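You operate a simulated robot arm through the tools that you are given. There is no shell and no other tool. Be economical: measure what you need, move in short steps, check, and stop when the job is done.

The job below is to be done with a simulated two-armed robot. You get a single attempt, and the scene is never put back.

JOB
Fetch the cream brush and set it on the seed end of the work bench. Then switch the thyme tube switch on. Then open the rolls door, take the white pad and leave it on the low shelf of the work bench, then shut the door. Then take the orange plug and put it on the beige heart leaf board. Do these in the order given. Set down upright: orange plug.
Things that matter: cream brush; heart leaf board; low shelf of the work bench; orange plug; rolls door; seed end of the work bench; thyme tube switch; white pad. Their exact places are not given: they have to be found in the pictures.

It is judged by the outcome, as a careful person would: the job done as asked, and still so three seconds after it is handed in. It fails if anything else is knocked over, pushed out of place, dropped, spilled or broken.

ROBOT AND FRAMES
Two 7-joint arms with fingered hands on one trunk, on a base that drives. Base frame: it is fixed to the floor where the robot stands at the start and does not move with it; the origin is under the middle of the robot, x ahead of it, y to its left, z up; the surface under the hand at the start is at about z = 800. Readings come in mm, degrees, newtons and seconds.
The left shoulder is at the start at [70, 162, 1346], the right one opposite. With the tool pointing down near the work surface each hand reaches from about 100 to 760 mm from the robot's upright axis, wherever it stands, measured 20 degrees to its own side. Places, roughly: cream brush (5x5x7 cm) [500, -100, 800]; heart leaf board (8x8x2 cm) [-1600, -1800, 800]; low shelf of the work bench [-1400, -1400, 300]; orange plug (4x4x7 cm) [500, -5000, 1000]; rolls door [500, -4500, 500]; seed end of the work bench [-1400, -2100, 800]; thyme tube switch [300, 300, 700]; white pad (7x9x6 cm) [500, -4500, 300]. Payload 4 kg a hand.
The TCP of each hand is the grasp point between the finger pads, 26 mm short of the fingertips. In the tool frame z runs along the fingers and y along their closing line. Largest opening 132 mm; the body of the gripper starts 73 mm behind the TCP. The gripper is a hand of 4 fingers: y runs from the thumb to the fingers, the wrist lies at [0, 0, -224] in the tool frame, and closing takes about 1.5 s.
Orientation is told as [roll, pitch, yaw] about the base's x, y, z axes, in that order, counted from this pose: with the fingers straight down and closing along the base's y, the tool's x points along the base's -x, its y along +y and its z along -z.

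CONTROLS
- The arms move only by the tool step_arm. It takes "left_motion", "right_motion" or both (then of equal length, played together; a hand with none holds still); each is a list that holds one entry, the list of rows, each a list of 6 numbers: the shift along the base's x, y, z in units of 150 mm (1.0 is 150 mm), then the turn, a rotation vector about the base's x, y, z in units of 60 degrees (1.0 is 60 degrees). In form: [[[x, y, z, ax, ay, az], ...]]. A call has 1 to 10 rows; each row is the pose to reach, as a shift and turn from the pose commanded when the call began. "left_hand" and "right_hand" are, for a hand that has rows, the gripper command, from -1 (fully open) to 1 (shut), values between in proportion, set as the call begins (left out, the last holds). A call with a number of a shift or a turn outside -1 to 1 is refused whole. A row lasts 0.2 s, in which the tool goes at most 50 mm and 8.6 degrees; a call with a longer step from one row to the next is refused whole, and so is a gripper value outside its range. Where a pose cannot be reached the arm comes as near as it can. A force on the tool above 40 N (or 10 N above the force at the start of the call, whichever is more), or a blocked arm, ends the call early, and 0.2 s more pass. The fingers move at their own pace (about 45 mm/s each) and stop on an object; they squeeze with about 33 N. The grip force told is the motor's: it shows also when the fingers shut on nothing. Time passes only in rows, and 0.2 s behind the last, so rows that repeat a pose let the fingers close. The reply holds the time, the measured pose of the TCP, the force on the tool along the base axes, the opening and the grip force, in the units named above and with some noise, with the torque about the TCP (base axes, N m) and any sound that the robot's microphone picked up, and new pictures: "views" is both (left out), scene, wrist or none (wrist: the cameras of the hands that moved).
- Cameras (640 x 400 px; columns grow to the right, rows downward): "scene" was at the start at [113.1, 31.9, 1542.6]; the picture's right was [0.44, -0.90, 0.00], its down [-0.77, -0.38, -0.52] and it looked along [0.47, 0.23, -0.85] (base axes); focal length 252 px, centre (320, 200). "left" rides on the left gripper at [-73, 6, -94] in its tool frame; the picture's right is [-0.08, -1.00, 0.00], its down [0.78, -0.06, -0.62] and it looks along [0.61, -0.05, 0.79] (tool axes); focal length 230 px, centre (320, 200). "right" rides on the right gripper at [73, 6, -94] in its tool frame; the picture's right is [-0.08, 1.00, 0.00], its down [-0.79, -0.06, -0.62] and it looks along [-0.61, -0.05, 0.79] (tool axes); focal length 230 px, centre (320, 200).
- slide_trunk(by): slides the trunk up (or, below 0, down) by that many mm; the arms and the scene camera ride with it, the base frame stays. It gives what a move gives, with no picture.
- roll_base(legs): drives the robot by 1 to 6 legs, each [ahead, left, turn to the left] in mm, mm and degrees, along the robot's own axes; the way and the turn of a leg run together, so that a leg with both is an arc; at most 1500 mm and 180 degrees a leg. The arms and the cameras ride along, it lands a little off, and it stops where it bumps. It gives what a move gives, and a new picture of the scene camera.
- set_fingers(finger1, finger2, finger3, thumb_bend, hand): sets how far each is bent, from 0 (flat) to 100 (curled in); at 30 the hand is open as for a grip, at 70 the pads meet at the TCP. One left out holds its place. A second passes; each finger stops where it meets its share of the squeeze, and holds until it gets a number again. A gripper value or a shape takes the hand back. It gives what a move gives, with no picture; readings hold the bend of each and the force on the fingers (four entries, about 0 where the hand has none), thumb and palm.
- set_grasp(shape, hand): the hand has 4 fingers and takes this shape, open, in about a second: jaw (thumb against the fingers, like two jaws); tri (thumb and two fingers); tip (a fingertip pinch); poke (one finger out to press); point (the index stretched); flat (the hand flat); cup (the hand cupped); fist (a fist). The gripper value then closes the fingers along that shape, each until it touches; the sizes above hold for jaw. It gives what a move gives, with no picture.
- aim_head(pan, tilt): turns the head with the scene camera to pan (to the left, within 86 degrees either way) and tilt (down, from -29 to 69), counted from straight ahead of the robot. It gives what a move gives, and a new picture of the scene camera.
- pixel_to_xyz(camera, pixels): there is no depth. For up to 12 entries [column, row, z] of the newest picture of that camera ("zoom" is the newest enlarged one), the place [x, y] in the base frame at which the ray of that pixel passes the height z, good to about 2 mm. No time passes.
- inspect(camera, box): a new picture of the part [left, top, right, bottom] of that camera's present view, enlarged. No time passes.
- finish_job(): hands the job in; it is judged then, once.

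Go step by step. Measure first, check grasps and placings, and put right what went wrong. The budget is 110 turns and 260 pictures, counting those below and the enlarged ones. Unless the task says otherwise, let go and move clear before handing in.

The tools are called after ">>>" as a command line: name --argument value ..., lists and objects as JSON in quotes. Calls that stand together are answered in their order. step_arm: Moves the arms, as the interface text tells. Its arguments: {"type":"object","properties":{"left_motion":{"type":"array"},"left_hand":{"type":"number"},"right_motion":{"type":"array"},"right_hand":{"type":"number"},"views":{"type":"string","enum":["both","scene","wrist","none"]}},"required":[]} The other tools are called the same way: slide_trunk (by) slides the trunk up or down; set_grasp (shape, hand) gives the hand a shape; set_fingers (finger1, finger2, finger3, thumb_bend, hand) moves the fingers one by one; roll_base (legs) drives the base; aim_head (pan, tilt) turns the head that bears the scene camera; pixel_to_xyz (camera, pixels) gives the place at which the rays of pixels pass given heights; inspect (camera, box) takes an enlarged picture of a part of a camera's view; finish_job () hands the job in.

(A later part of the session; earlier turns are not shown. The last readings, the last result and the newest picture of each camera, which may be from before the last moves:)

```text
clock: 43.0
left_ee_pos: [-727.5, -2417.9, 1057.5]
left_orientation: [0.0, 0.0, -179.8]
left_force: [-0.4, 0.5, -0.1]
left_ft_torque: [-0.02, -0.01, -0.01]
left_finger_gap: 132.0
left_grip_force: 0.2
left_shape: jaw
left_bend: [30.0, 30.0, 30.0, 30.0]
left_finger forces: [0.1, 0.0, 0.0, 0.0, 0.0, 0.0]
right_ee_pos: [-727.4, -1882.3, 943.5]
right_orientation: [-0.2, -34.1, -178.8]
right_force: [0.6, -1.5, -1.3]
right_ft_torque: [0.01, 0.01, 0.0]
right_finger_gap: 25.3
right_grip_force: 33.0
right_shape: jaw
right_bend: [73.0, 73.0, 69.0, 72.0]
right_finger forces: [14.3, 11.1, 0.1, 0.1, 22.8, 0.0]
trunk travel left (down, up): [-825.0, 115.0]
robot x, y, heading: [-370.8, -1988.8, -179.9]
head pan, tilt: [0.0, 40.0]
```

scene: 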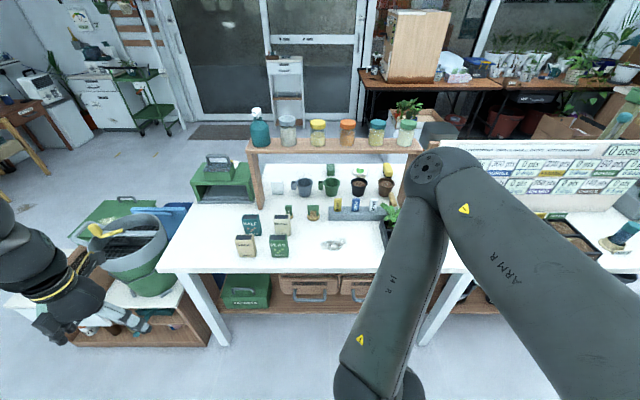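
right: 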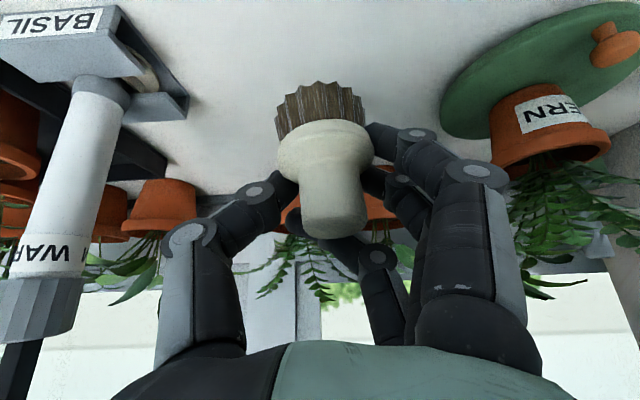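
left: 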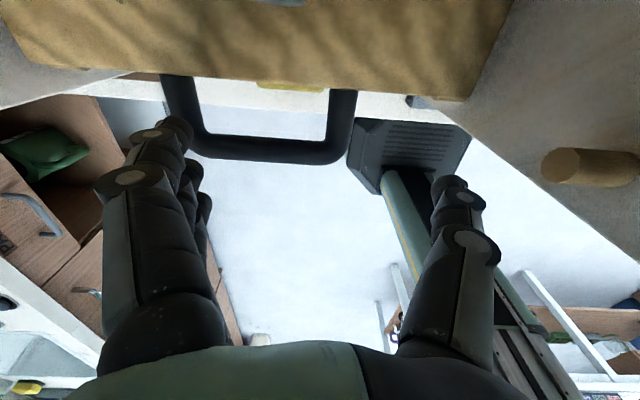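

The seed end is right in front. I zoom in on it to see its items and free space.

>>> inspect --camera "scene" --box '[150, 130, 450, 318]'

>>> pixel_to_xyz --camera "scene" --pixels '[[158, 265, 800], [240, 200, 800], [245, 255, 800], [280, 255, 800], [333, 243, 800], [385, 270, 800], [210, 240, 800], [355, 215, 800], [320, 268, 800], [387, 215, 820]]'

```text
2.13 times, centred on (300, 224) of scene
```

zoom: 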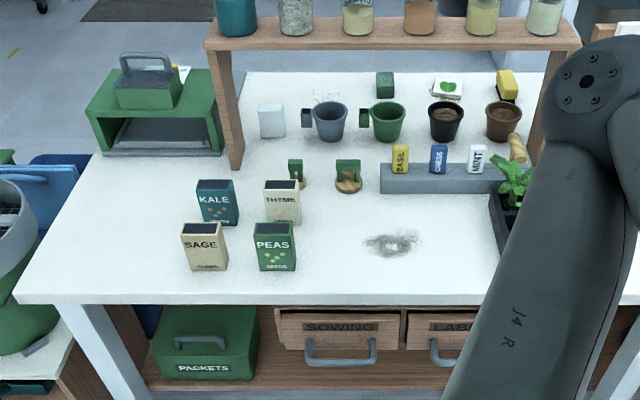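

```text
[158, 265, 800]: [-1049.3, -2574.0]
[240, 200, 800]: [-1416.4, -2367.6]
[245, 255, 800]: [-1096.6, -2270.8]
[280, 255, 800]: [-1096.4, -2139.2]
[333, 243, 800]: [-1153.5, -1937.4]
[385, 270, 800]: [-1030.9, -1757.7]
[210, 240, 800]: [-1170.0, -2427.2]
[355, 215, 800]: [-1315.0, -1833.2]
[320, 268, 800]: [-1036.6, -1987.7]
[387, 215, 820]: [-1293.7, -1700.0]
```

Free spot between the PEAS packet and the stain, about (-1190,-2030). I tuck the left hand inward a little and drive up to the bench.

>>> step_arm --left_motion '[[[0.2, 0.2, 0.1, 0, 0, 0], [0.3, 0.4, 0.2, 0, 0, 0], [0.4, 0.6, 0.3, 0, 0, 0], [0.4, 0.8, 0.4, 0, 0, 0]]]' --views "none"

>>> roll_base --legs '[[0, 70, 0], [310, 0, 0]]'

>>> aim_head --pan 5 --tilt 55

```text
clock: 44.2
left_ee_pos: [-656.8, -2331.7, 1083.3]
left_orientation: [2.5, 9.1, -176.7]
left_force: [-0.9, 0.3, 1.0]
left_ft_torque: [0.01, 0.0, 0.03]
left_finger_gap: 131.7
left_grip_force: 0.0
left_shape: jaw
left_bend: [30.0, 30.0, 30.0, 30.0]
left_finger forces: [0.0, 0.0, 0.0, 0.0, 0.0, 0.0]
left hand out of reach, approached as far as the arm can: row 3, 4
right_ee_pos: [-729.1, -1881.0, 943.2]
right_orientation: [-0.2, -34.1, -178.9]
right_force: [-0.4, -0.6, -1.1]
right_ft_torque: [-0.03, -0.03, -0.01]
right_finger_gap: 25.1
right_grip_force: 33.4
right_shape: jaw
right_bend: [73.0, 73.0, 69.0, 72.0]
right_finger forces: [14.3, 11.1, 0.1, 0.0, 22.9, 0.0]
trunk travel left (down, up): [-825.0, 115.0]
robot x, y, heading: [-367.9, -1991.1, -179.8]
head pan, tilt: [0.0, 40.0]
stopped in row 4 (left hand): the arm was blocked; the commanded pose is now the measured one
```

```text
clock: 46.9
left_ee_pos: [-962.5, -2399.4, 1082.6]
left_orientation: [2.4, 8.9, -177.1]
left_force: [0.0, -0.6, -0.2]
left_ft_torque: [-0.02, 0.01, -0.05]
left_finger_gap: 131.8
left_grip_force: 0.2
left_shape: jaw
left_bend: [30.0, 30.0, 30.0, 30.0]
left_finger forces: [0.0, 0.0, 0.0, 0.0, 0.0, 0.0]
right_ee_pos: [-1034.9, -1950.4, 943.5]
right_orientation: [-0.3, -34.2, -179.1]
right_force: [0.5, 0.8, -0.2]
right_ft_torque: [0.01, 0.05, 0.0]
right_finger_gap: 25.1
right_grip_force: 32.9
right_shape: jaw
right_bend: [73.0, 73.0, 69.0, 72.0]
right_finger forces: [14.4, 11.1, 0.1, 0.0, 22.8, 0.0]
trunk travel left (down, up): [-825.0, 115.0]
robot x, y, heading: [-678.5, -2057.2, 179.5]
head pan, tilt: [0.0, 40.0]
```

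scene: 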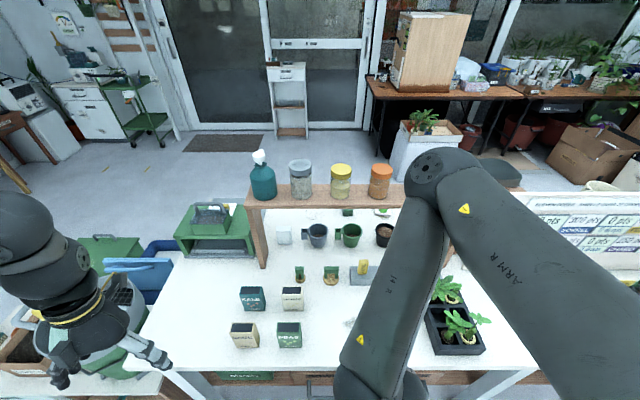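

```text
clock: 47.7
left_ee_pos: [-965.3, -2401.5, 1083.3]
left_orientation: [2.4, 9.0, -177.0]
left_force: [-0.1, -0.1, -0.4]
left_ft_torque: [0.01, 0.02, -0.01]
left_finger_gap: 132.0
left_grip_force: 0.1
left_shape: jaw
left_bend: [30.0, 30.0, 30.0, 30.0]
left_finger forces: [0.1, 0.1, 0.0, 0.0, 0.0, 0.1]
right_ee_pos: [-1037.7, -1949.5, 942.4]
right_orientation: [-0.2, -34.1, -179.0]
right_force: [0.3, -0.2, -0.4]
right_ft_torque: [-0.02, -0.01, 0.01]
right_finger_gap: 25.5
right_grip_force: 33.0
right_shape: jaw
right_bend: [73.0, 73.0, 69.0, 72.0]
right_finger forces: [14.4, 11.1, 0.0, 0.0, 22.8, 0.0]
trunk travel left (down, up): [-825.0, 115.0]
robot x, y, heading: [-676.9, -2056.4, 179.6]
head pan, tilt: [5.0, 55.0]
```

scene: 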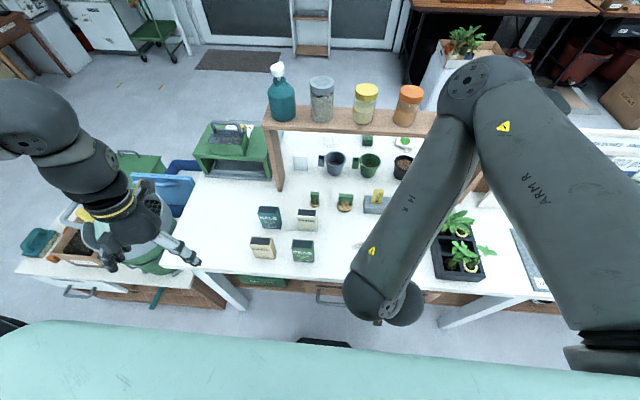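

I measure the packets and the free spot around pixel (340,240).

>>> pixel_to_xyz --camera "scene" --pixels '[[314, 262, 800], [318, 230, 800], [346, 212, 800], [340, 240, 800], [365, 212, 800], [300, 285, 800]]'

>>> inspect --camera "scene" --box '[230, 120, 430, 300]'

```text
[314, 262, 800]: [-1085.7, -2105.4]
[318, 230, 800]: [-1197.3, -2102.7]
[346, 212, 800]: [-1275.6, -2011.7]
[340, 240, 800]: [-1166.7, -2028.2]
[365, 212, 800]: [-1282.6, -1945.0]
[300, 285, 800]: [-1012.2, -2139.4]
```

```text
2.22 times, centred on (330, 210) of scene
```

zoom: 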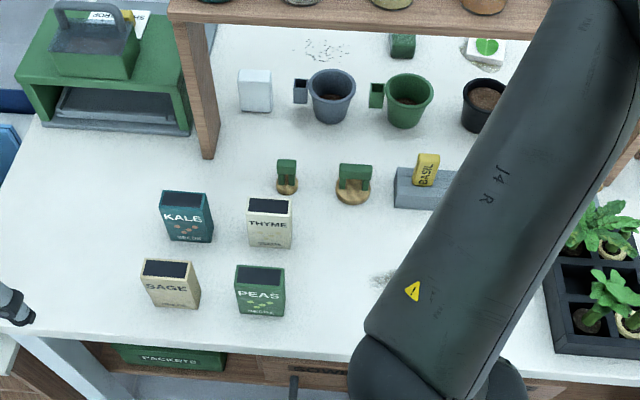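

I carry the brush over (-1175,-2028) and lower to just above the top.

>>> step_arm --right_motion '[[[-0.2, -0.1, 0, 0, 0, 0], [-0.45, -0.25, 0, 0, 0, 0], [-0.7, -0.4, 0, 0, 0, 0], [-0.91, -0.52, 0, 0, 0, 0], [-0.91, -0.52, -0.15, 0, 0, 0], [-0.91, -0.52, -0.35, 0, 0, 0], [-0.91, -0.52, -0.5, 0, 0, 0], [-0.91, -0.52, -0.56, 0, 0, 0], [-0.91, -0.52, -0.56, 0, 0, 0]]]'

```text
clock: 49.7
left_ee_pos: [-965.5, -2401.4, 1083.3]
left_orientation: [2.5, 9.0, -176.9]
left_force: [0.4, -0.7, -0.1]
left_ft_torque: [0.01, -0.01, 0.01]
left_finger_gap: 132.1
left_grip_force: 0.0
left_shape: jaw
left_bend: [30.0, 30.0, 30.0, 30.0]
left_finger forces: [0.1, 0.1, 0.1, 0.1, 0.0, 0.0]
right_ee_pos: [-1172.0, -2028.2, 859.4]
right_orientation: [-0.2, -34.1, -179.1]
right_force: [0.6, -0.9, 0.4]
right_ft_torque: [0.02, 0.02, -0.05]
right_finger_gap: 25.0
right_grip_force: 33.6
right_shape: jaw
right_bend: [72.0, 73.0, 69.0, 72.0]
right_finger forces: [14.9, 11.1, 0.1, 0.0, 22.7, 0.0]
trunk travel left (down, up): [-825.0, 115.0]
robot x, y, heading: [-678.9, -2058.4, 179.8]
head pan, tilt: [5.0, 55.0]
```

scene: 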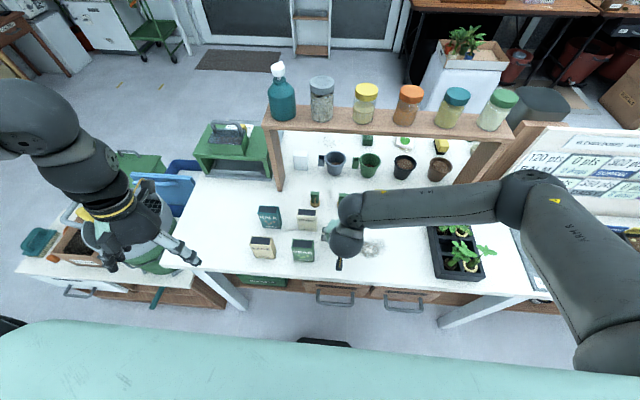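
right: 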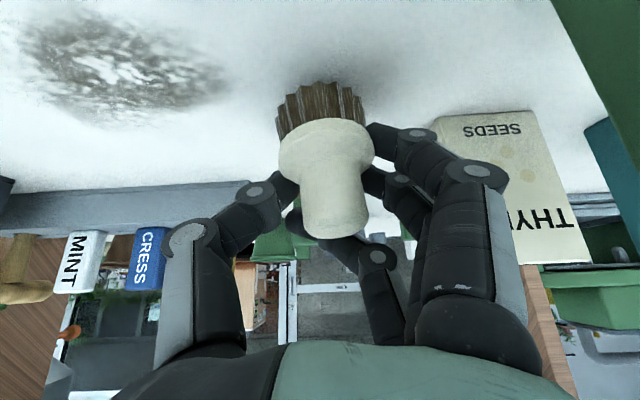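

No conflict; the THYME packet is to the side. I shift 10 mm away from it and lower onto the bench.

>>> step_arm --right_motion '[[[0, 0.07, 0, 0, 0, 0], [0, 0.07, -0.04, 0, 0, 0], [0, 0.07, -0.07, 0, 0, 0], [0, 0.07, -0.087, 0, 0, 0], [0, 0.07, -0.087, 0, 0, 0]]]' --views "wrist"

```text
clock: 50.9
left_ee_pos: [-965.0, -2402.9, 1083.4]
left_orientation: [2.3, 9.1, -177.0]
left_force: [0.3, -0.3, -1.1]
left_ft_torque: [-0.01, 0.03, 0.0]
left_finger_gap: 132.1
left_grip_force: 0.1
left_shape: jaw
left_bend: [30.0, 30.0, 30.0, 30.0]
left_finger forces: [0.0, 0.0, 0.0, 0.2, 0.0, 0.0]
right_ee_pos: [-1172.4, -2018.2, 847.7]
right_orientation: [-0.2, -34.3, -179.2]
right_force: [-2.4, 2.1, 13.3]
right_ft_torque: [-0.21, -0.14, -0.02]
right_finger_gap: 25.0
right_grip_force: 32.9
right_shape: jaw
right_bend: [73.0, 73.0, 69.0, 72.0]
right_finger forces: [15.5, 12.0, 1.6, 0.0, 25.8, 0.0]
trunk travel left (down, up): [-825.0, 115.0]
robot x, y, heading: [-678.0, -2056.6, 179.7]
head pan, tilt: [5.0, 55.0]
```

right: 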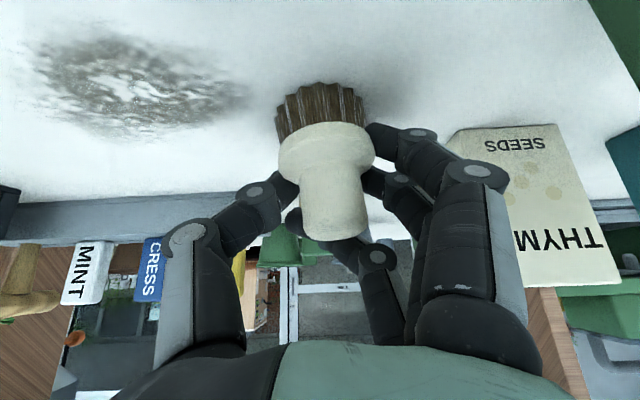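

The brush stands on the bench (13 N upward). I open partway.

>>> step_arm --right_motion '[[[0, 0, 0.01, 0, 0, 0], [0, 0, 0.01, 0, 0, 0], [0, 0, 0.01, 0, 0, 0], [0, 0, 0.01, 0, 0, 0], [0, 0, 0.01, 0, 0, 0], [0, 0, 0.01, 0, 0, 0]]]' --right_hand -0.25 --views "wrist"

```text
clock: 52.3
left_ee_pos: [-965.6, -2401.5, 1082.8]
left_orientation: [2.4, 8.9, -176.9]
left_force: [-0.4, 0.1, 0.0]
left_ft_torque: [0.02, -0.01, 0.01]
left_finger_gap: 132.0
left_grip_force: 0.1
left_shape: jaw
left_bend: [30.0, 30.0, 30.0, 30.0]
left_finger forces: [0.0, 0.0, 0.0, 0.0, 0.0, 0.0]
right_ee_pos: [-1173.0, -2017.5, 846.5]
right_orientation: [-0.2, -34.1, -179.1]
right_force: [-0.3, -1.6, -0.7]
right_ft_torque: [-0.01, -0.03, 0.0]
right_finger_gap: 82.1
right_grip_force: 0.1
right_shape: jaw
right_bend: [71.0, 71.0, 71.0, 69.0]
right_finger forces: [0.1, 0.1, 0.0, 0.0, 0.0, 0.0]
trunk travel left (down, up): [-825.0, 115.0]
robot x, y, heading: [-679.8, -2058.5, 179.6]
head pan, tilt: [5.0, 55.0]
```

right: 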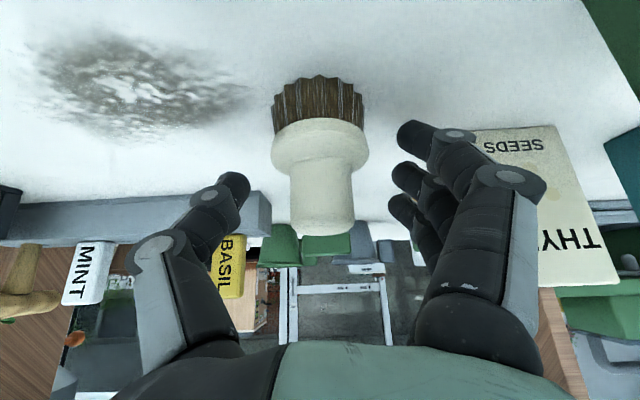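

The brush stands free. I back out along the fingers.

>>> step_arm --right_motion '[[[0.1, 0, 0.1, 0, 0, 0], [0.25, 0, 0.25, 0, 0, 0], [0.4, 0, 0.4, 0, 0, 0], [0.6, 0, 0.55, 0, 0, 0], [0.8, 0, 0.65, 0, 0, 0], [0.9, 0.1, 0.65, 0, 0, 0]]]'

>>> inspect --camera "scene" --box '[230, 120, 500, 320]'

```text
clock: 53.7
left_ee_pos: [-965.7, -2400.7, 1082.8]
left_orientation: [2.3, 9.0, -176.9]
left_force: [-0.7, 0.7, -0.7]
left_ft_torque: [-0.02, 0.02, -0.01]
left_finger_gap: 131.6
left_grip_force: 0.1
left_shape: jaw
left_bend: [30.0, 30.0, 30.0, 30.0]
left_finger forces: [0.1, 0.1, 0.0, 0.0, 0.1, 0.0]
right_ee_pos: [-1037.2, -2002.9, 945.5]
right_orientation: [-0.3, -34.1, -179.1]
right_force: [-0.3, 0.0, 0.2]
right_ft_torque: [0.0, 0.01, -0.01]
right_finger_gap: 82.6
right_grip_force: 0.0
right_shape: jaw
right_bend: [71.0, 71.0, 71.0, 69.0]
right_finger forces: [0.0, 0.1, 0.0, 0.0, 0.0, 0.0]
right hand out of reach, approached as far as the arm can: row 2
trunk travel left (down, up): [-825.0, 115.0]
robot x, y, heading: [-675.9, -2059.0, 179.9]
head pan, tilt: [5.0, 55.0]
```

scene: 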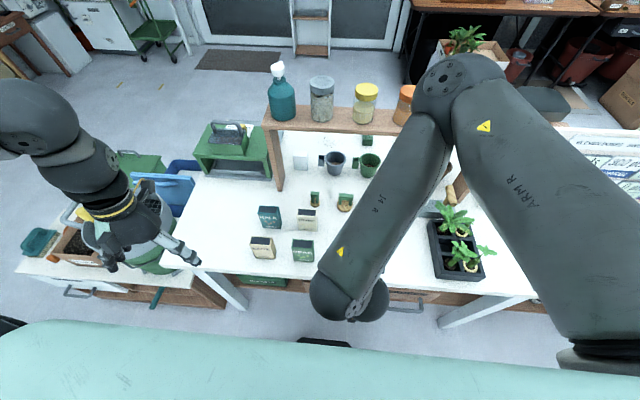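
right: 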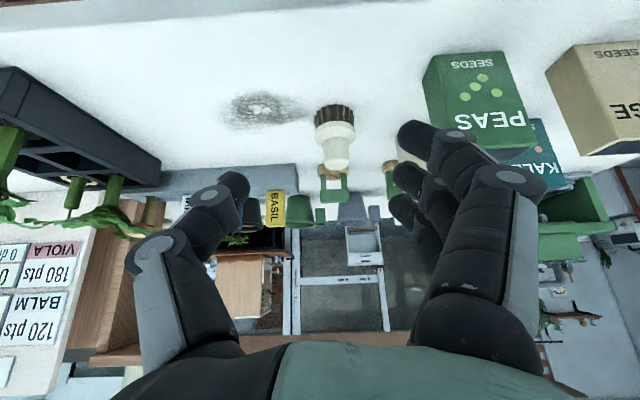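

```text
2.00 times, centred on (365, 220) of scene
```

zoom: 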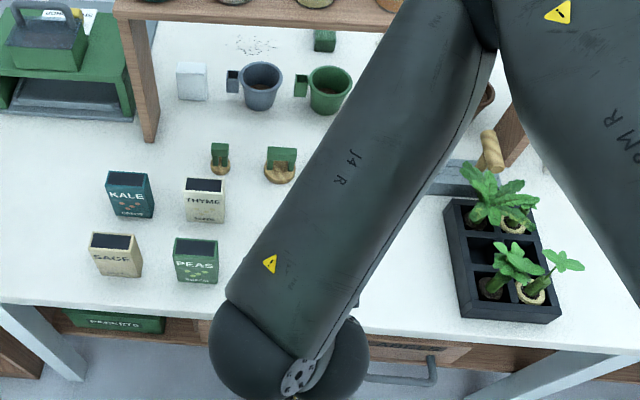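

The brush stands well on the seed end. I drive back to the first bench for the thyme switch.

>>> roll_base --legs '[[-320, 0, 0], [0, -1400, 0], [0, -650, 0], [0, 0, 180]]'

>>> aim_head --pan 15 --tilt 40

>>> inspect --camera "scene" --box '[180, 180, 440, 340]'

```text
clock: 72.9
left_ee_pos: [-105.1, 321.7, 1082.9]
left_orientation: [2.4, 9.0, 5.6]
left_force: [0.1, 0.2, 0.8]
left_ft_torque: [-0.02, 0.02, 0.02]
left_finger_gap: 131.8
left_grip_force: 0.0
left_shape: jaw
left_bend: [30.0, 30.0, 30.0, 30.0]
left_finger forces: [0.0, 0.0, 0.0, 0.1, 0.0, 0.1]
right_ee_pos: [-16.5, -74.2, 945.2]
right_orientation: [-0.1, -34.0, 3.4]
right_force: [0.4, -0.4, -0.4]
right_ft_torque: [0.03, -0.03, -0.04]
right_finger_gap: 82.2
right_grip_force: 0.1
right_shape: jaw
right_bend: [71.0, 71.0, 71.0, 69.0]
right_finger forces: [0.0, 0.0, 0.0, 0.0, 0.0, 0.1]
trunk travel left (down, up): [-825.0, 115.0]
robot x, y, heading: [-381.4, -38.7, 2.7]
head pan, tilt: [5.0, 55.0]
```

scene: 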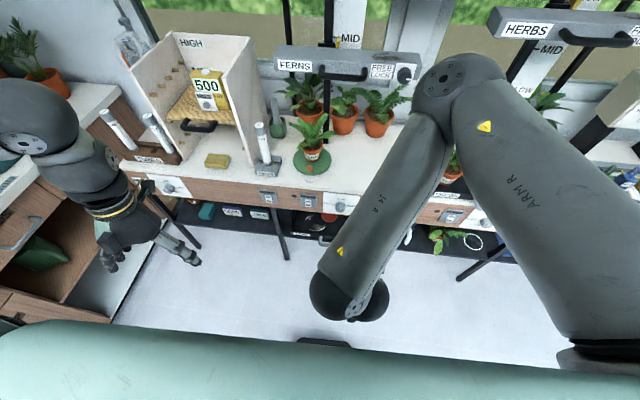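

```text
clock: 73.7
left_ee_pos: [-105.8, 321.4, 1083.3]
left_orientation: [2.4, 9.0, 5.5]
left_force: [0.2, 0.2, -0.1]
left_ft_torque: [0.02, -0.01, -0.03]
left_finger_gap: 131.8
left_grip_force: 0.0
left_shape: jaw
left_bend: [30.0, 30.0, 30.0, 30.0]
left_finger forces: [0.0, 0.1, 0.0, 0.0, 0.0, 0.1]
right_ee_pos: [-15.5, -74.1, 946.2]
right_orientation: [-0.2, -34.1, 3.5]
right_force: [0.6, 0.0, 0.3]
right_ft_torque: [-0.01, -0.04, 0.0]
right_finger_gap: 82.4
right_grip_force: 0.1
right_shape: jaw
right_bend: [71.0, 71.0, 71.0, 69.0]
right_finger forces: [0.1, 0.2, 0.0, 0.0, 0.0, 0.1]
trunk travel left (down, up): [-825.0, 115.0]
robot x, y, heading: [-373.7, -33.6, 2.5]
head pan, tilt: [15.0, 40.0]
```

scene: 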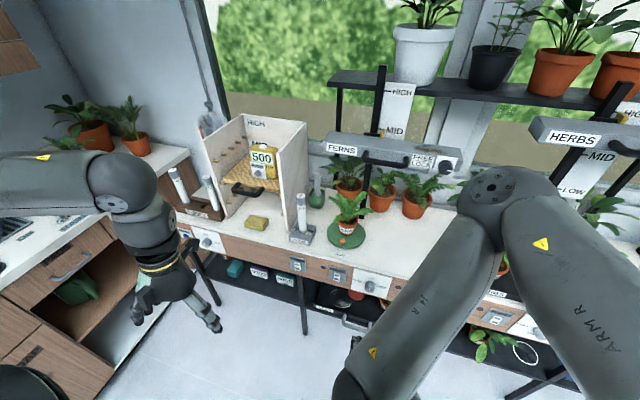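

```text
2.46 times, centred on (310, 260) of scene
```

zoom: 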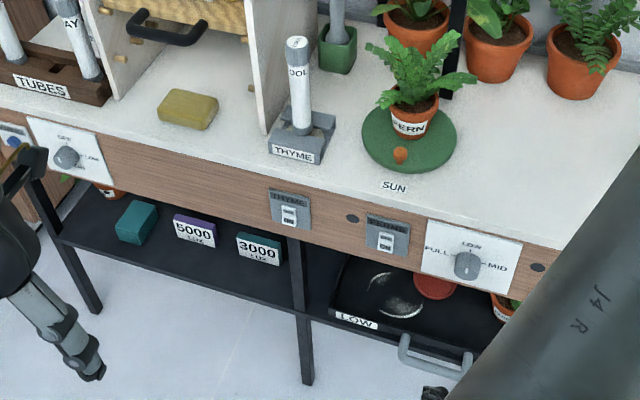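

Two switch plates are at pixels (298,265) and (338,274). I zoom in to read them.

>>> inspect --camera "scene" --box '[280, 248, 360, 298]'

>>> pixel_to_xyz --camera "scene" --pixels '[[297, 267, 700], [297, 267, 720], [297, 267, 740], [300, 243, 800], [297, 258, 790]]'

```text
8.00 times, centred on (320, 273) of scene
```

zoom: 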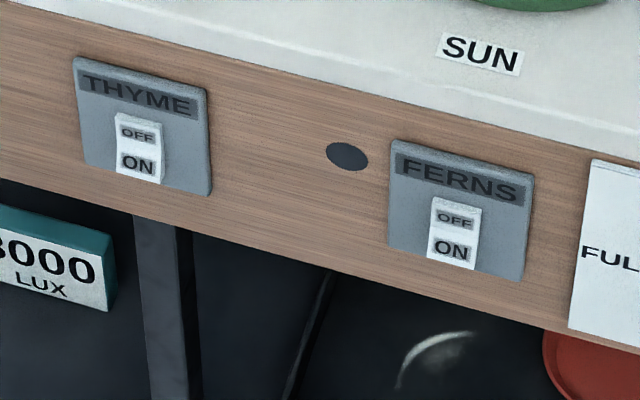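

```text
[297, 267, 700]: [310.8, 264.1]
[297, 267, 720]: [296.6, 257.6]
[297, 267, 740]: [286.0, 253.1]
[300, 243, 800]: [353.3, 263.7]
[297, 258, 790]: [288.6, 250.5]
```

The left plate is THYME, with ON as the lower half of the rocker. I square up closer, lower the trunk, and shape the left hand to poke.

>>> roll_base --legs '[[0, 0, -2.6], [60, 110, 0]]'

>>> slide_trunk --by -200

>>> set_grasp --hand "left" --shape "poke"

>>> step_arm --left_motion '[[[0, 0, -0.05, 0, -0.13, 0], [0, 0, -0.1, 0, -0.26, 0], [0.1, 0, -0.15, 0, -0.39, 0], [0.2, 0, -0.2, 0, -0.52, 0], [0.3, 0, -0.25, 0, -0.65, 0], [0.4, 0, -0.3, 0, -0.78, 0], [0.5, 0, -0.35, 0, -0.91, 0], [0.5, 0, -0.35, 0, -1.0, 0]]]'

```text
clock: 75.3
left_ee_pos: [-28.8, 415.1, 1084.0]
left_orientation: [2.4, 8.9, 2.8]
left_force: [-0.7, -0.4, 0.2]
left_ft_torque: [-0.01, 0.0, 0.01]
left_finger_gap: 132.0
left_grip_force: 0.0
left_shape: jaw
left_bend: [30.0, 30.0, 30.0, 30.0]
left_finger forces: [0.0, 0.0, 0.0, 0.0, 0.1, 0.0]
right_ee_pos: [42.1, 16.6, 945.8]
right_orientation: [-0.1, -34.0, 0.7]
right_force: [-1.3, 0.3, 0.0]
right_ft_torque: [0.04, -0.01, 0.02]
right_finger_gap: 82.7
right_grip_force: 0.0
right_shape: jaw
right_bend: [71.0, 71.0, 71.0, 69.0]
right_finger forces: [0.0, 0.1, 0.0, 0.0, 0.0, 0.1]
trunk travel left (down, up): [-825.0, 115.0]
robot x, y, heading: [-316.9, 75.1, -0.3]
head pan, tilt: [15.0, 40.0]
```

scene: 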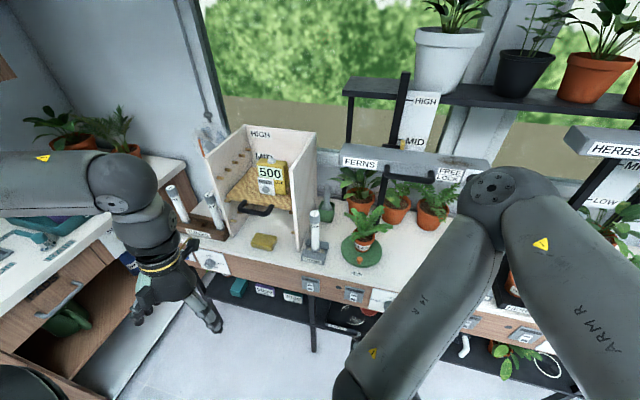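

```text
clock: 77.5
left_ee_pos: [-28.3, 417.6, 882.4]
left_orientation: [2.3, 9.0, 2.8]
left_force: [0.3, -1.1, -0.8]
left_ft_torque: [0.02, 0.0, -0.01]
left_finger_gap: 132.3
left_grip_force: 0.1
left_shape: jaw
left_bend: [30.0, 30.0, 30.0, 30.0]
left_finger forces: [0.1, 0.1, 0.0, 0.0, 0.1, 0.0]
right_ee_pos: [43.2, 18.1, 745.6]
right_orientation: [-0.2, -34.1, 0.8]
right_force: [-0.4, 0.5, 0.3]
right_ft_torque: [0.0, -0.02, 0.01]
right_finger_gap: 82.6
right_grip_force: 0.1
right_shape: jaw
right_bend: [71.0, 71.0, 71.0, 69.0]
right_finger forces: [0.0, 0.1, 0.0, 0.0, 0.0, 0.0]
trunk travel left (down, up): [-625.0, 315.0]
robot x, y, heading: [-317.4, 74.7, -0.3]
head pan, tilt: [15.0, 40.0]
```

```text
clock: 78.4
left_ee_pos: [-27.4, 416.1, 882.9]
left_orientation: [2.3, 9.1, 2.8]
left_force: [0.2, -0.1, -0.3]
left_ft_torque: [0.02, -0.02, -0.01]
left_finger_gap: 0.2
left_grip_force: 0.1
left_shape: poke
left_bend: [100.0, 100.0, 100.0, 46.0]
left_finger forces: [0.0, 0.0, 0.1, 0.0, 0.0, 0.1]
right_ee_pos: [43.4, 19.0, 746.2]
right_orientation: [-0.2, -34.1, 0.7]
right_force: [-0.3, 0.2, 0.6]
right_ft_torque: [0.0, 0.01, 0.01]
right_finger_gap: 82.2
right_grip_force: 0.0
right_shape: jaw
right_bend: [71.0, 71.0, 71.0, 69.0]
right_finger forces: [0.1, 0.0, 0.0, 0.0, 0.0, 0.0]
trunk travel left (down, up): [-625.0, 315.0]
robot x, y, heading: [-314.0, 74.5, -0.4]
head pan, tilt: [15.0, 40.0]
```

```text
clock: 80.2
left_ee_pos: [139.4, 444.4, 877.1]
left_orientation: [-1.4, -50.8, 4.6]
left_force: [0.1, -0.3, 0.1]
left_ft_torque: [0.01, 0.01, -0.03]
left_finger_gap: 0.0
left_grip_force: 0.1
left_shape: poke
left_bend: [100.0, 100.0, 100.0, 46.0]
left_finger forces: [0.1, 0.1, 0.1, 0.0, 0.1, 0.0]
left hand out of reach, approached as far as the arm can: row 1, 2, 3, 4, 5, 6, 7, 8
right_ee_pos: [44.7, 18.0, 744.5]
right_orientation: [-0.3, -34.0, 0.8]
right_force: [0.4, 0.9, 0.3]
right_ft_torque: [-0.04, 0.0, 0.03]
right_finger_gap: 82.6
right_grip_force: 0.0
right_shape: jaw
right_bend: [71.0, 71.0, 71.0, 69.0]
right_finger forces: [0.0, 0.0, 0.1, 0.0, 0.0, 0.1]
trunk travel left (down, up): [-625.0, 315.0]
robot x, y, heading: [-317.6, 70.2, -0.7]
head pan, tilt: [15.0, 40.0]
```

scene: 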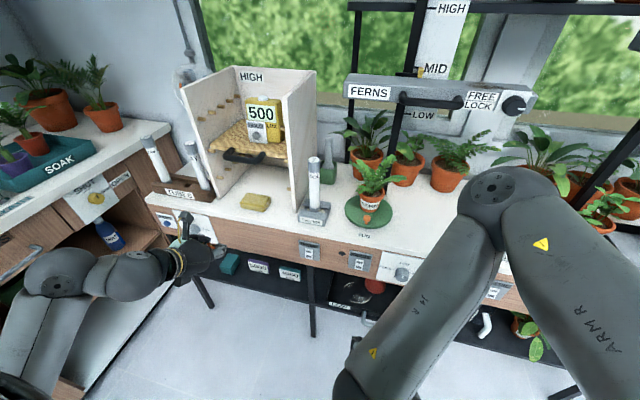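
left: 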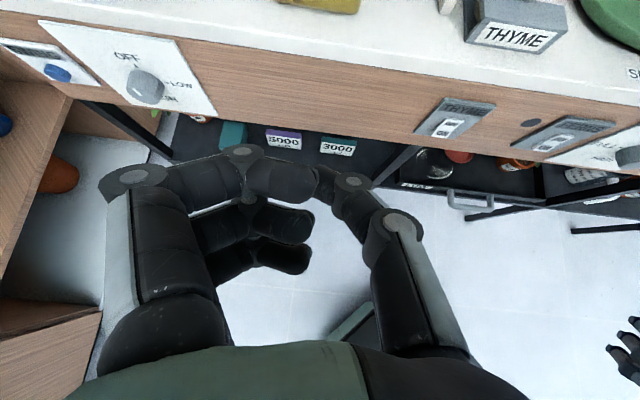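

The poke shape shows all fingers curled, so I extend finger 1 directly and look.

>>> set_fingers --hand "left" --finger1 20 --finger2 100 --finger3 100 --thumb_bend 80

>>> inspect --camera "left" --box '[0, 0, 640, 400]'

```text
clock: 81.2
left_ee_pos: [135.6, 446.0, 878.0]
left_orientation: [-1.6, -50.9, 4.4]
left_force: [0.3, -0.1, 0.3]
left_ft_torque: [0.02, 0.02, 0.0]
left_finger_gap: 71.1
left_grip_force: 0.1
left_shape: fingers
left_bend: [20.0, 100.0, 100.0, 78.0]
left_finger forces: [0.0, 0.0, 0.1, 0.0, 0.0, 0.0]
right_ee_pos: [42.9, 19.0, 746.3]
right_orientation: [-0.2, -34.2, 0.8]
right_force: [1.3, -0.3, 0.1]
right_ft_torque: [-0.01, 0.0, 0.01]
right_finger_gap: 82.7
right_grip_force: 0.1
right_shape: jaw
right_bend: [71.0, 71.0, 71.0, 69.0]
right_finger forces: [0.0, 0.0, 0.1, 0.0, 0.1, 0.0]
trunk travel left (down, up): [-625.0, 315.0]
robot x, y, heading: [-316.3, 79.5, -0.2]
head pan, tilt: [15.0, 40.0]
```

```text
1.00 times, centred on (320, 200) of left (not enlarged: the box is as wide or as high as the picture)
```

zoom: 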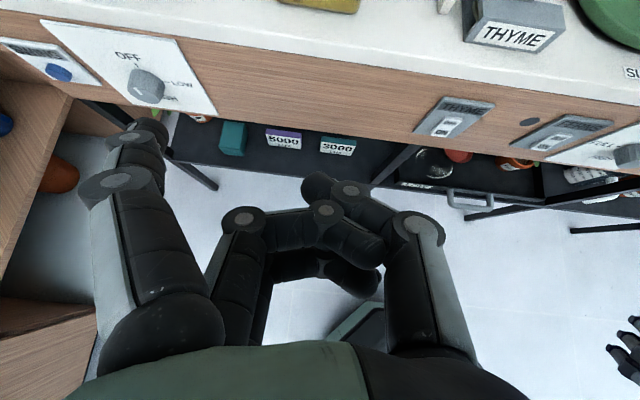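

Finger 1 now sticks out straight at pixel (150,130). I strafe right so that it lines up with the THYME switch, lower a bit more, and tilt the hand further level.

>>> roll_base --legs '[[0, -240, 0]]'

>>> slide_trunk --by -100

>>> step_arm --left_motion '[[[0, 0, 0, 0, -0.13, 0], [0, 0, 0, 0, -0.26, 0], [0, 0, 0, 0, -0.39, 0], [0, 0, 0, 0, -0.45, 0], [0, 0, 0, 0, -0.45, 0]]]'

```text
clock: 83.0
left_ee_pos: [134.0, 208.3, 878.6]
left_orientation: [-1.5, -50.8, 4.5]
left_force: [1.0, 0.3, 0.9]
left_ft_torque: [0.0, -0.02, -0.01]
left_finger_gap: 71.5
left_grip_force: 0.1
left_shape: fingers
left_bend: [20.0, 100.0, 100.0, 78.0]
left_finger forces: [0.0, 0.1, 0.0, 0.1, 0.0, 0.0]
right_ee_pos: [41.0, -219.5, 745.3]
right_orientation: [-0.2, -34.1, 0.8]
right_force: [0.8, -0.1, -0.7]
right_ft_torque: [-0.02, 0.02, -0.04]
right_finger_gap: 82.4
right_grip_force: 0.0
right_shape: jaw
right_bend: [71.0, 71.0, 71.0, 69.0]
right_finger forces: [0.0, 0.1, 0.1, 0.0, 0.0, 0.0]
trunk travel left (down, up): [-625.0, 315.0]
robot x, y, heading: [-318.7, -164.2, -0.3]
head pan, tilt: [15.0, 40.0]
```

scene: 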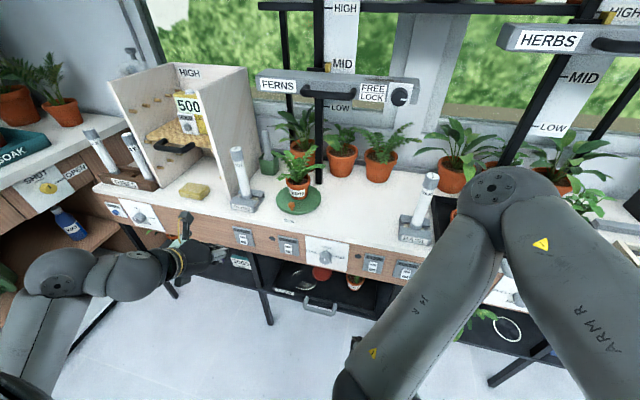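

```text
clock: 84.3
left_ee_pos: [134.6, 207.0, 777.7]
left_orientation: [-1.6, -50.9, 4.5]
left_force: [-0.2, 0.9, -0.3]
left_ft_torque: [-0.02, 0.0, 0.05]
left_finger_gap: 71.3
left_grip_force: 0.2
left_shape: fingers
left_bend: [20.0, 100.0, 100.0, 78.0]
left_finger forces: [0.1, 0.0, 0.1, 0.0, 0.0, 0.0]
right_ee_pos: [41.5, -219.1, 646.0]
right_orientation: [-0.2, -34.1, 0.7]
right_force: [-0.7, -0.4, -0.2]
right_ft_torque: [0.02, 0.01, 0.01]
right_finger_gap: 82.4
right_grip_force: 0.1
right_shape: jaw
right_bend: [71.0, 71.0, 71.0, 69.0]
right_finger forces: [0.2, 0.0, 0.0, 0.0, 0.0, 0.1]
trunk travel left (down, up): [-525.0, 415.0]
robot x, y, heading: [-316.8, -165.9, -0.6]
head pan, tilt: [15.0, 40.0]
```

```text
clock: 85.5
left_ee_pos: [134.2, 207.8, 778.1]
left_orientation: [-1.6, -50.9, 4.5]
left_force: [0.0, -0.1, 0.4]
left_ft_torque: [0.01, 0.03, -0.02]
left_finger_gap: 71.4
left_grip_force: 0.1
left_shape: fingers
left_bend: [20.0, 100.0, 100.0, 78.0]
left_finger forces: [0.0, 0.1, 0.1, 0.0, 0.0, 0.1]
left hand out of reach, approached as far as the arm can: row 1, 2, 3, 4, 5
right_ee_pos: [42.0, -219.1, 646.2]
right_orientation: [-0.2, -34.1, 0.7]
right_force: [-0.2, -0.5, -0.3]
right_ft_torque: [-0.02, -0.01, -0.02]
right_finger_gap: 82.4
right_grip_force: 0.1
right_shape: jaw
right_bend: [71.0, 71.0, 71.0, 69.0]
right_finger forces: [0.0, 0.1, 0.0, 0.0, 0.0, 0.0]
trunk travel left (down, up): [-525.0, 415.0]
robot x, y, heading: [-315.3, -165.3, -0.3]
head pan, tilt: [15.0, 40.0]
```

scene: 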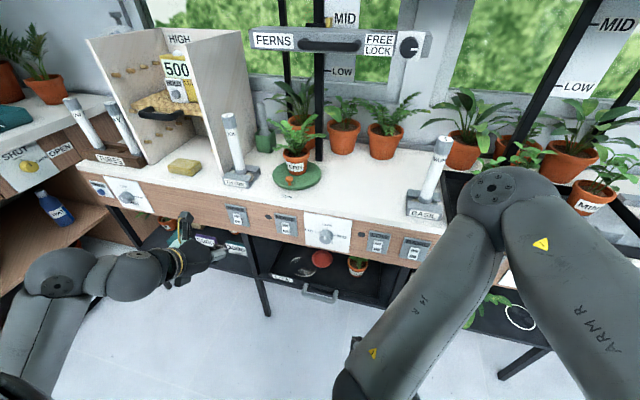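
left: 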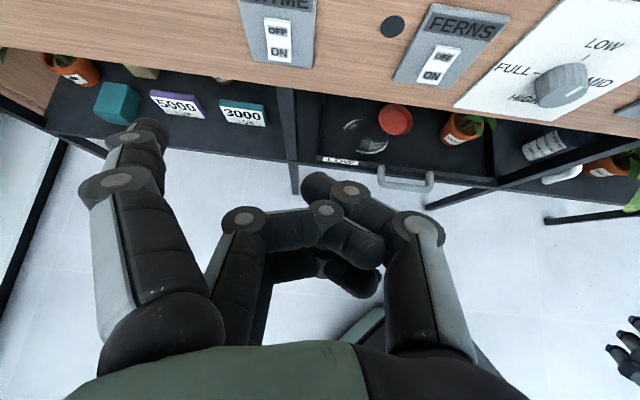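

The THYME rocker's ON half is at pixel (279,52) in the left view. I get its place and that of the fingertip.

>>> pixel_to_xyz --camera "left" --pixels '[[279, 52, 670], [279, 52, 690], [279, 52, 710], [279, 52, 730], [279, 52, 750]]'

>>> pixel_to_xyz --camera "scene" --pixels '[[238, 220, 670], [238, 220, 690], [238, 220, 710], [238, 220, 730], [238, 220, 750], [236, 206, 800], [187, 215, 760]]'

>>> inspect --camera "scene" --box '[150, 190, 270, 265]'

```text
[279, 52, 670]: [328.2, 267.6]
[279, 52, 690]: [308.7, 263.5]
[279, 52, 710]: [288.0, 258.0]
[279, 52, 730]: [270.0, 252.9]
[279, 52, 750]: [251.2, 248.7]
```

```text
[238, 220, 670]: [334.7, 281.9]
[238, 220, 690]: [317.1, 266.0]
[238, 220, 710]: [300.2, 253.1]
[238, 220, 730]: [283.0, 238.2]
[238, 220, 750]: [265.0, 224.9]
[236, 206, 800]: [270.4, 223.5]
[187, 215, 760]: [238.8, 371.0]
```

```text
5.33 times, centred on (210, 228) of scene
```

zoom: 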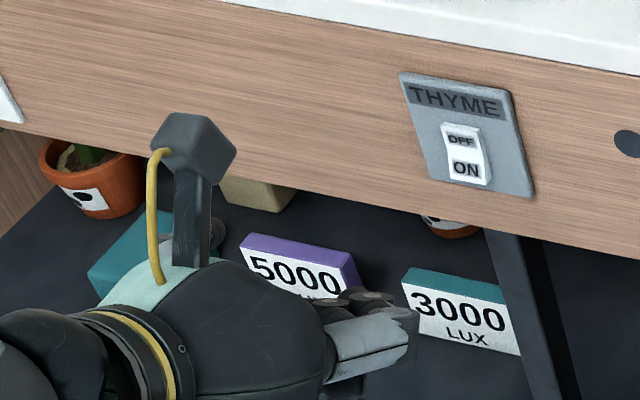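

The ON half is at about (311,263,692). I bring the fingertip about 40 mm short of it.

>>> step_arm --left_motion '[[[0.15, -0.05, -0.12, 0, 0, 0], [0.3, -0.1, -0.24, 0, 0, 0], [0.45, -0.15, -0.36, 0, 0, 0], [0.6, -0.2, -0.48, 0, 0, 0], [0.7, -0.24, -0.56, 0, 0, 0], [0.7, -0.24, -0.56, 0, 0, 0]]]'

>>> inspect --camera "scene" --box '[170, 170, 310, 270]'

```text
clock: 86.9
left_ee_pos: [239.4, 173.1, 692.7]
left_orientation: [-1.5, -50.9, 4.5]
left_force: [0.0, -0.1, -0.6]
left_ft_torque: [-0.01, -0.01, 0.0]
left_finger_gap: 71.4
left_grip_force: 0.1
left_shape: fingers
left_bend: [20.0, 100.0, 100.0, 78.0]
left_finger forces: [0.1, 0.0, 0.0, 0.0, 0.0, 0.0]
right_ee_pos: [40.8, -218.6, 645.1]
right_orientation: [-0.2, -34.1, 0.8]
right_force: [0.8, -0.4, 0.3]
right_ft_torque: [0.01, 0.0, 0.0]
right_finger_gap: 82.5
right_grip_force: 0.0
right_shape: jaw
right_bend: [71.0, 71.0, 71.0, 69.0]
right_finger forces: [0.1, 0.0, 0.1, 0.0, 0.0, 0.0]
trunk travel left (down, up): [-525.0, 415.0]
robot x, y, heading: [-320.6, -163.9, -0.1]
head pan, tilt: [15.0, 40.0]
```

scene: 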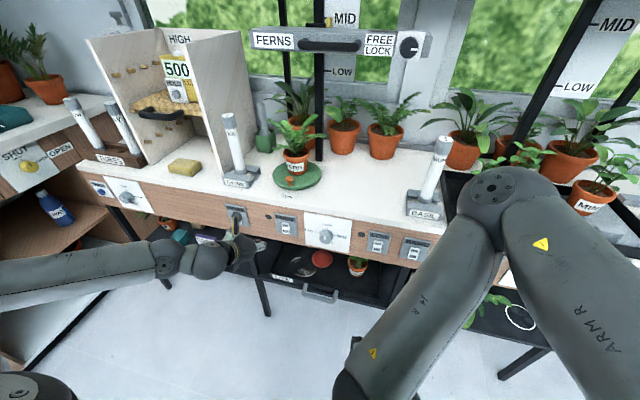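
left: 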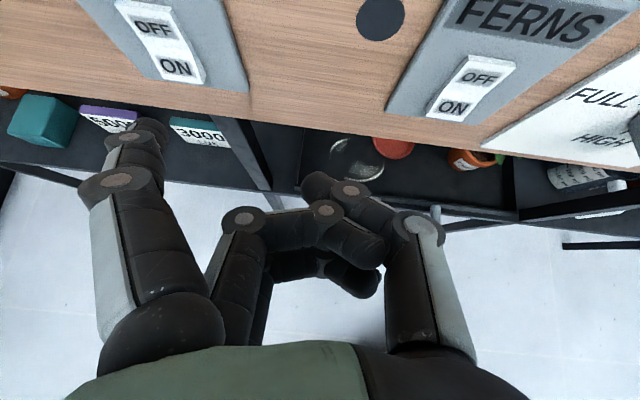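

```text
4.00 times, centred on (240, 220) of scene
```

zoom: 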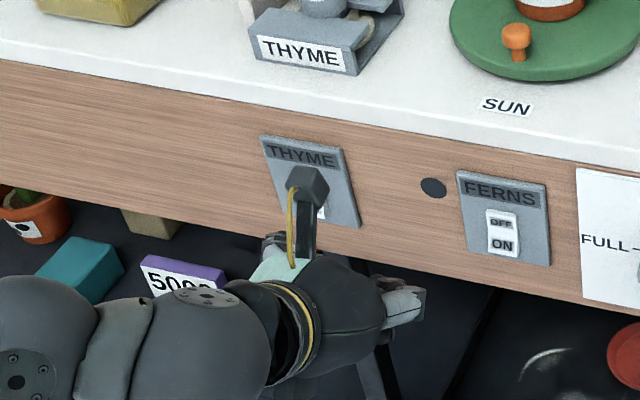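

I refine with the ON half now at pixel (176,67) close up.

>>> pixel_to_xyz --camera "left" --pixels '[[176, 67, 680], [176, 67, 690], [176, 67, 700], [176, 67, 710]]'

```text
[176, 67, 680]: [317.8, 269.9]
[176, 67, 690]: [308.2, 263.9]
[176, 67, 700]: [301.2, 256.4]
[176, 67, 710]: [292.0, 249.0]
```

Agrees: ON at (309,264,690). I push forward slowly, slightly low.

>>> step_arm --left_motion '[[[0.07, 0, -0.03, 0, 0, 0], [0.14, 0, -0.03, 0, 0, 0], [0.21, 0, -0.03, 0, 0, 0], [0.26, 0, -0.03, 0, 0, 0], [0.3, 0, -0.03, 0, 0, 0]]]'

```text
clock: 88.1
left_ee_pos: [282.8, 171.5, 688.4]
left_orientation: [-1.6, -50.7, 4.4]
left_force: [-10.0, -3.8, -2.3]
left_ft_torque: [-0.18, -0.04, 0.88]
left_finger_gap: 72.4
left_grip_force: 5.1
left_shape: fingers
left_bend: [19.0, 100.0, 100.0, 78.0]
left_finger forces: [10.9, 0.0, 0.0, 0.0, 0.0, 0.0]
right_ee_pos: [41.2, -218.9, 645.9]
right_orientation: [-0.2, -34.0, 0.8]
right_force: [0.2, -0.8, 0.1]
right_ft_torque: [-0.02, 0.01, 0.02]
right_finger_gap: 82.3
right_grip_force: 0.1
right_shape: jaw
right_bend: [71.0, 71.0, 71.0, 69.0]
right_finger forces: [0.0, 0.0, 0.1, 0.0, 0.0, 0.0]
trunk travel left (down, up): [-525.0, 415.0]
robot x, y, heading: [-314.2, -160.4, -0.3]
head pan, tilt: [15.0, 40.0]
```

scene: 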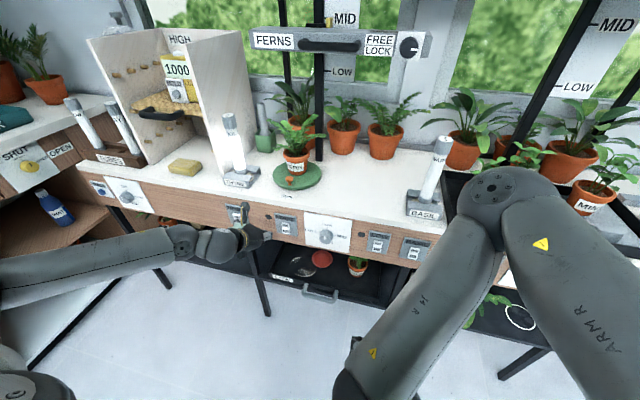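
left: 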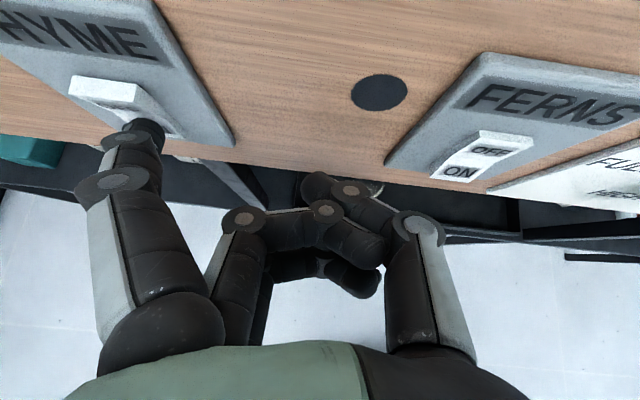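

The thyme tube lit up and the meter reads 1000, so the switch is on. I pull the finger back and check it stays.

>>> step_arm --left_motion '[[[-0.2, 0, 0, 0, 0, 0], [-0.4, 0, 0, 0, 0, 0], [-0.6, 0, 0.1, 0, 0, 0], [-0.8, 0, 0.2, 0, 0, 0]]]' --views "none"

>>> inspect --camera "scene" --box '[150, 50, 310, 260]'

>>> set_grasp --hand "left" --shape "jaw"

>>> slide_trunk --by 300

```text
clock: 89.1
left_ee_pos: [168.2, 173.7, 716.3]
left_orientation: [-1.8, -50.5, 4.7]
left_force: [5.0, 0.1, 6.4]
left_ft_torque: [-0.05, 0.73, -0.04]
left_finger_gap: 71.9
left_grip_force: 0.0
left_shape: fingers
left_bend: [20.0, 100.0, 100.0, 78.0]
left_finger forces: [0.1, 0.1, 0.1, 0.1, 0.0, 0.0]
left hand out of reach, approached as far as the arm can: row 4
right_ee_pos: [40.4, -218.5, 645.1]
right_orientation: [-0.2, -34.1, 0.7]
right_force: [-0.2, -0.6, 0.1]
right_ft_torque: [-0.03, -0.03, 0.0]
right_finger_gap: 82.3
right_grip_force: 0.0
right_shape: jaw
right_bend: [71.0, 71.0, 71.0, 69.0]
right_finger forces: [0.0, 0.0, 0.0, 0.0, 0.0, 0.1]
trunk travel left (down, up): [-525.0, 415.0]
robot x, y, heading: [-313.5, -162.5, -0.2]
head pan, tilt: [15.0, 40.0]
```

```text
1.90 times, centred on (230, 155) of scene
```

zoom: 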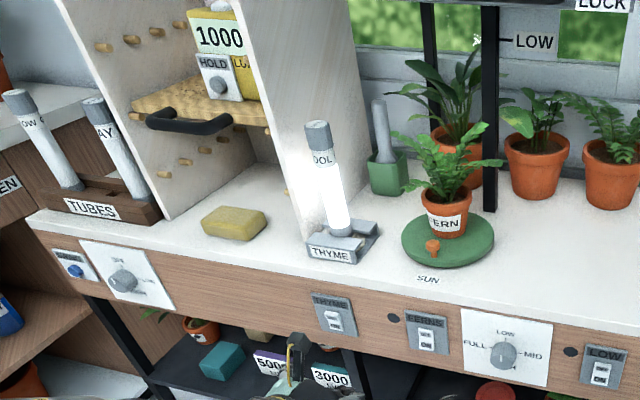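

```text
clock: 90.0
left_ee_pos: [165.0, 172.3, 710.1]
left_orientation: [-1.5, -49.7, 4.4]
left_force: [-0.1, 0.3, -0.3]
left_ft_torque: [-0.02, -0.04, 0.03]
left_finger_gap: 132.0
left_grip_force: 0.0
left_shape: jaw
left_bend: [30.0, 30.0, 30.0, 30.0]
left_finger forces: [0.1, 0.0, 0.1, 0.0, 0.1, 0.0]
right_ee_pos: [42.1, -218.4, 646.2]
right_orientation: [-0.3, -34.1, 0.8]
right_force: [0.4, 0.4, 0.6]
right_ft_torque: [0.0, 0.01, -0.01]
right_finger_gap: 82.7
right_grip_force: 0.0
right_shape: jaw
right_bend: [71.0, 71.0, 71.0, 69.0]
right_finger forces: [0.1, 0.0, 0.1, 0.0, 0.0, 0.0]
trunk travel left (down, up): [-525.0, 415.0]
robot x, y, heading: [-317.6, -163.6, -0.6]
head pan, tilt: [15.0, 40.0]
```

```text
clock: 93.0
left_ee_pos: [171.0, 173.9, 1017.5]
left_orientation: [-1.4, -50.7, 4.4]
left_force: [0.4, -0.9, 0.0]
left_ft_torque: [0.01, -0.01, 0.02]
left_finger_gap: 132.1
left_grip_force: 0.1
left_shape: jaw
left_bend: [30.0, 30.0, 30.0, 30.0]
left_finger forces: [0.0, 0.0, 0.0, 0.1, 0.0, 0.0]
right_ee_pos: [41.3, -219.3, 945.6]
right_orientation: [-0.3, -34.2, 0.9]
right_force: [-1.2, 0.0, 0.5]
right_ft_torque: [-0.03, -0.02, 0.01]
right_finger_gap: 82.1
right_grip_force: 0.0
right_shape: jaw
right_bend: [71.0, 71.0, 71.0, 69.0]
right_finger forces: [0.0, 0.0, 0.0, 0.0, 0.0, 0.1]
trunk travel left (down, up): [-825.0, 115.0]
robot x, y, heading: [-317.0, -162.1, -0.5]
head pan, tilt: [15.0, 40.0]
```

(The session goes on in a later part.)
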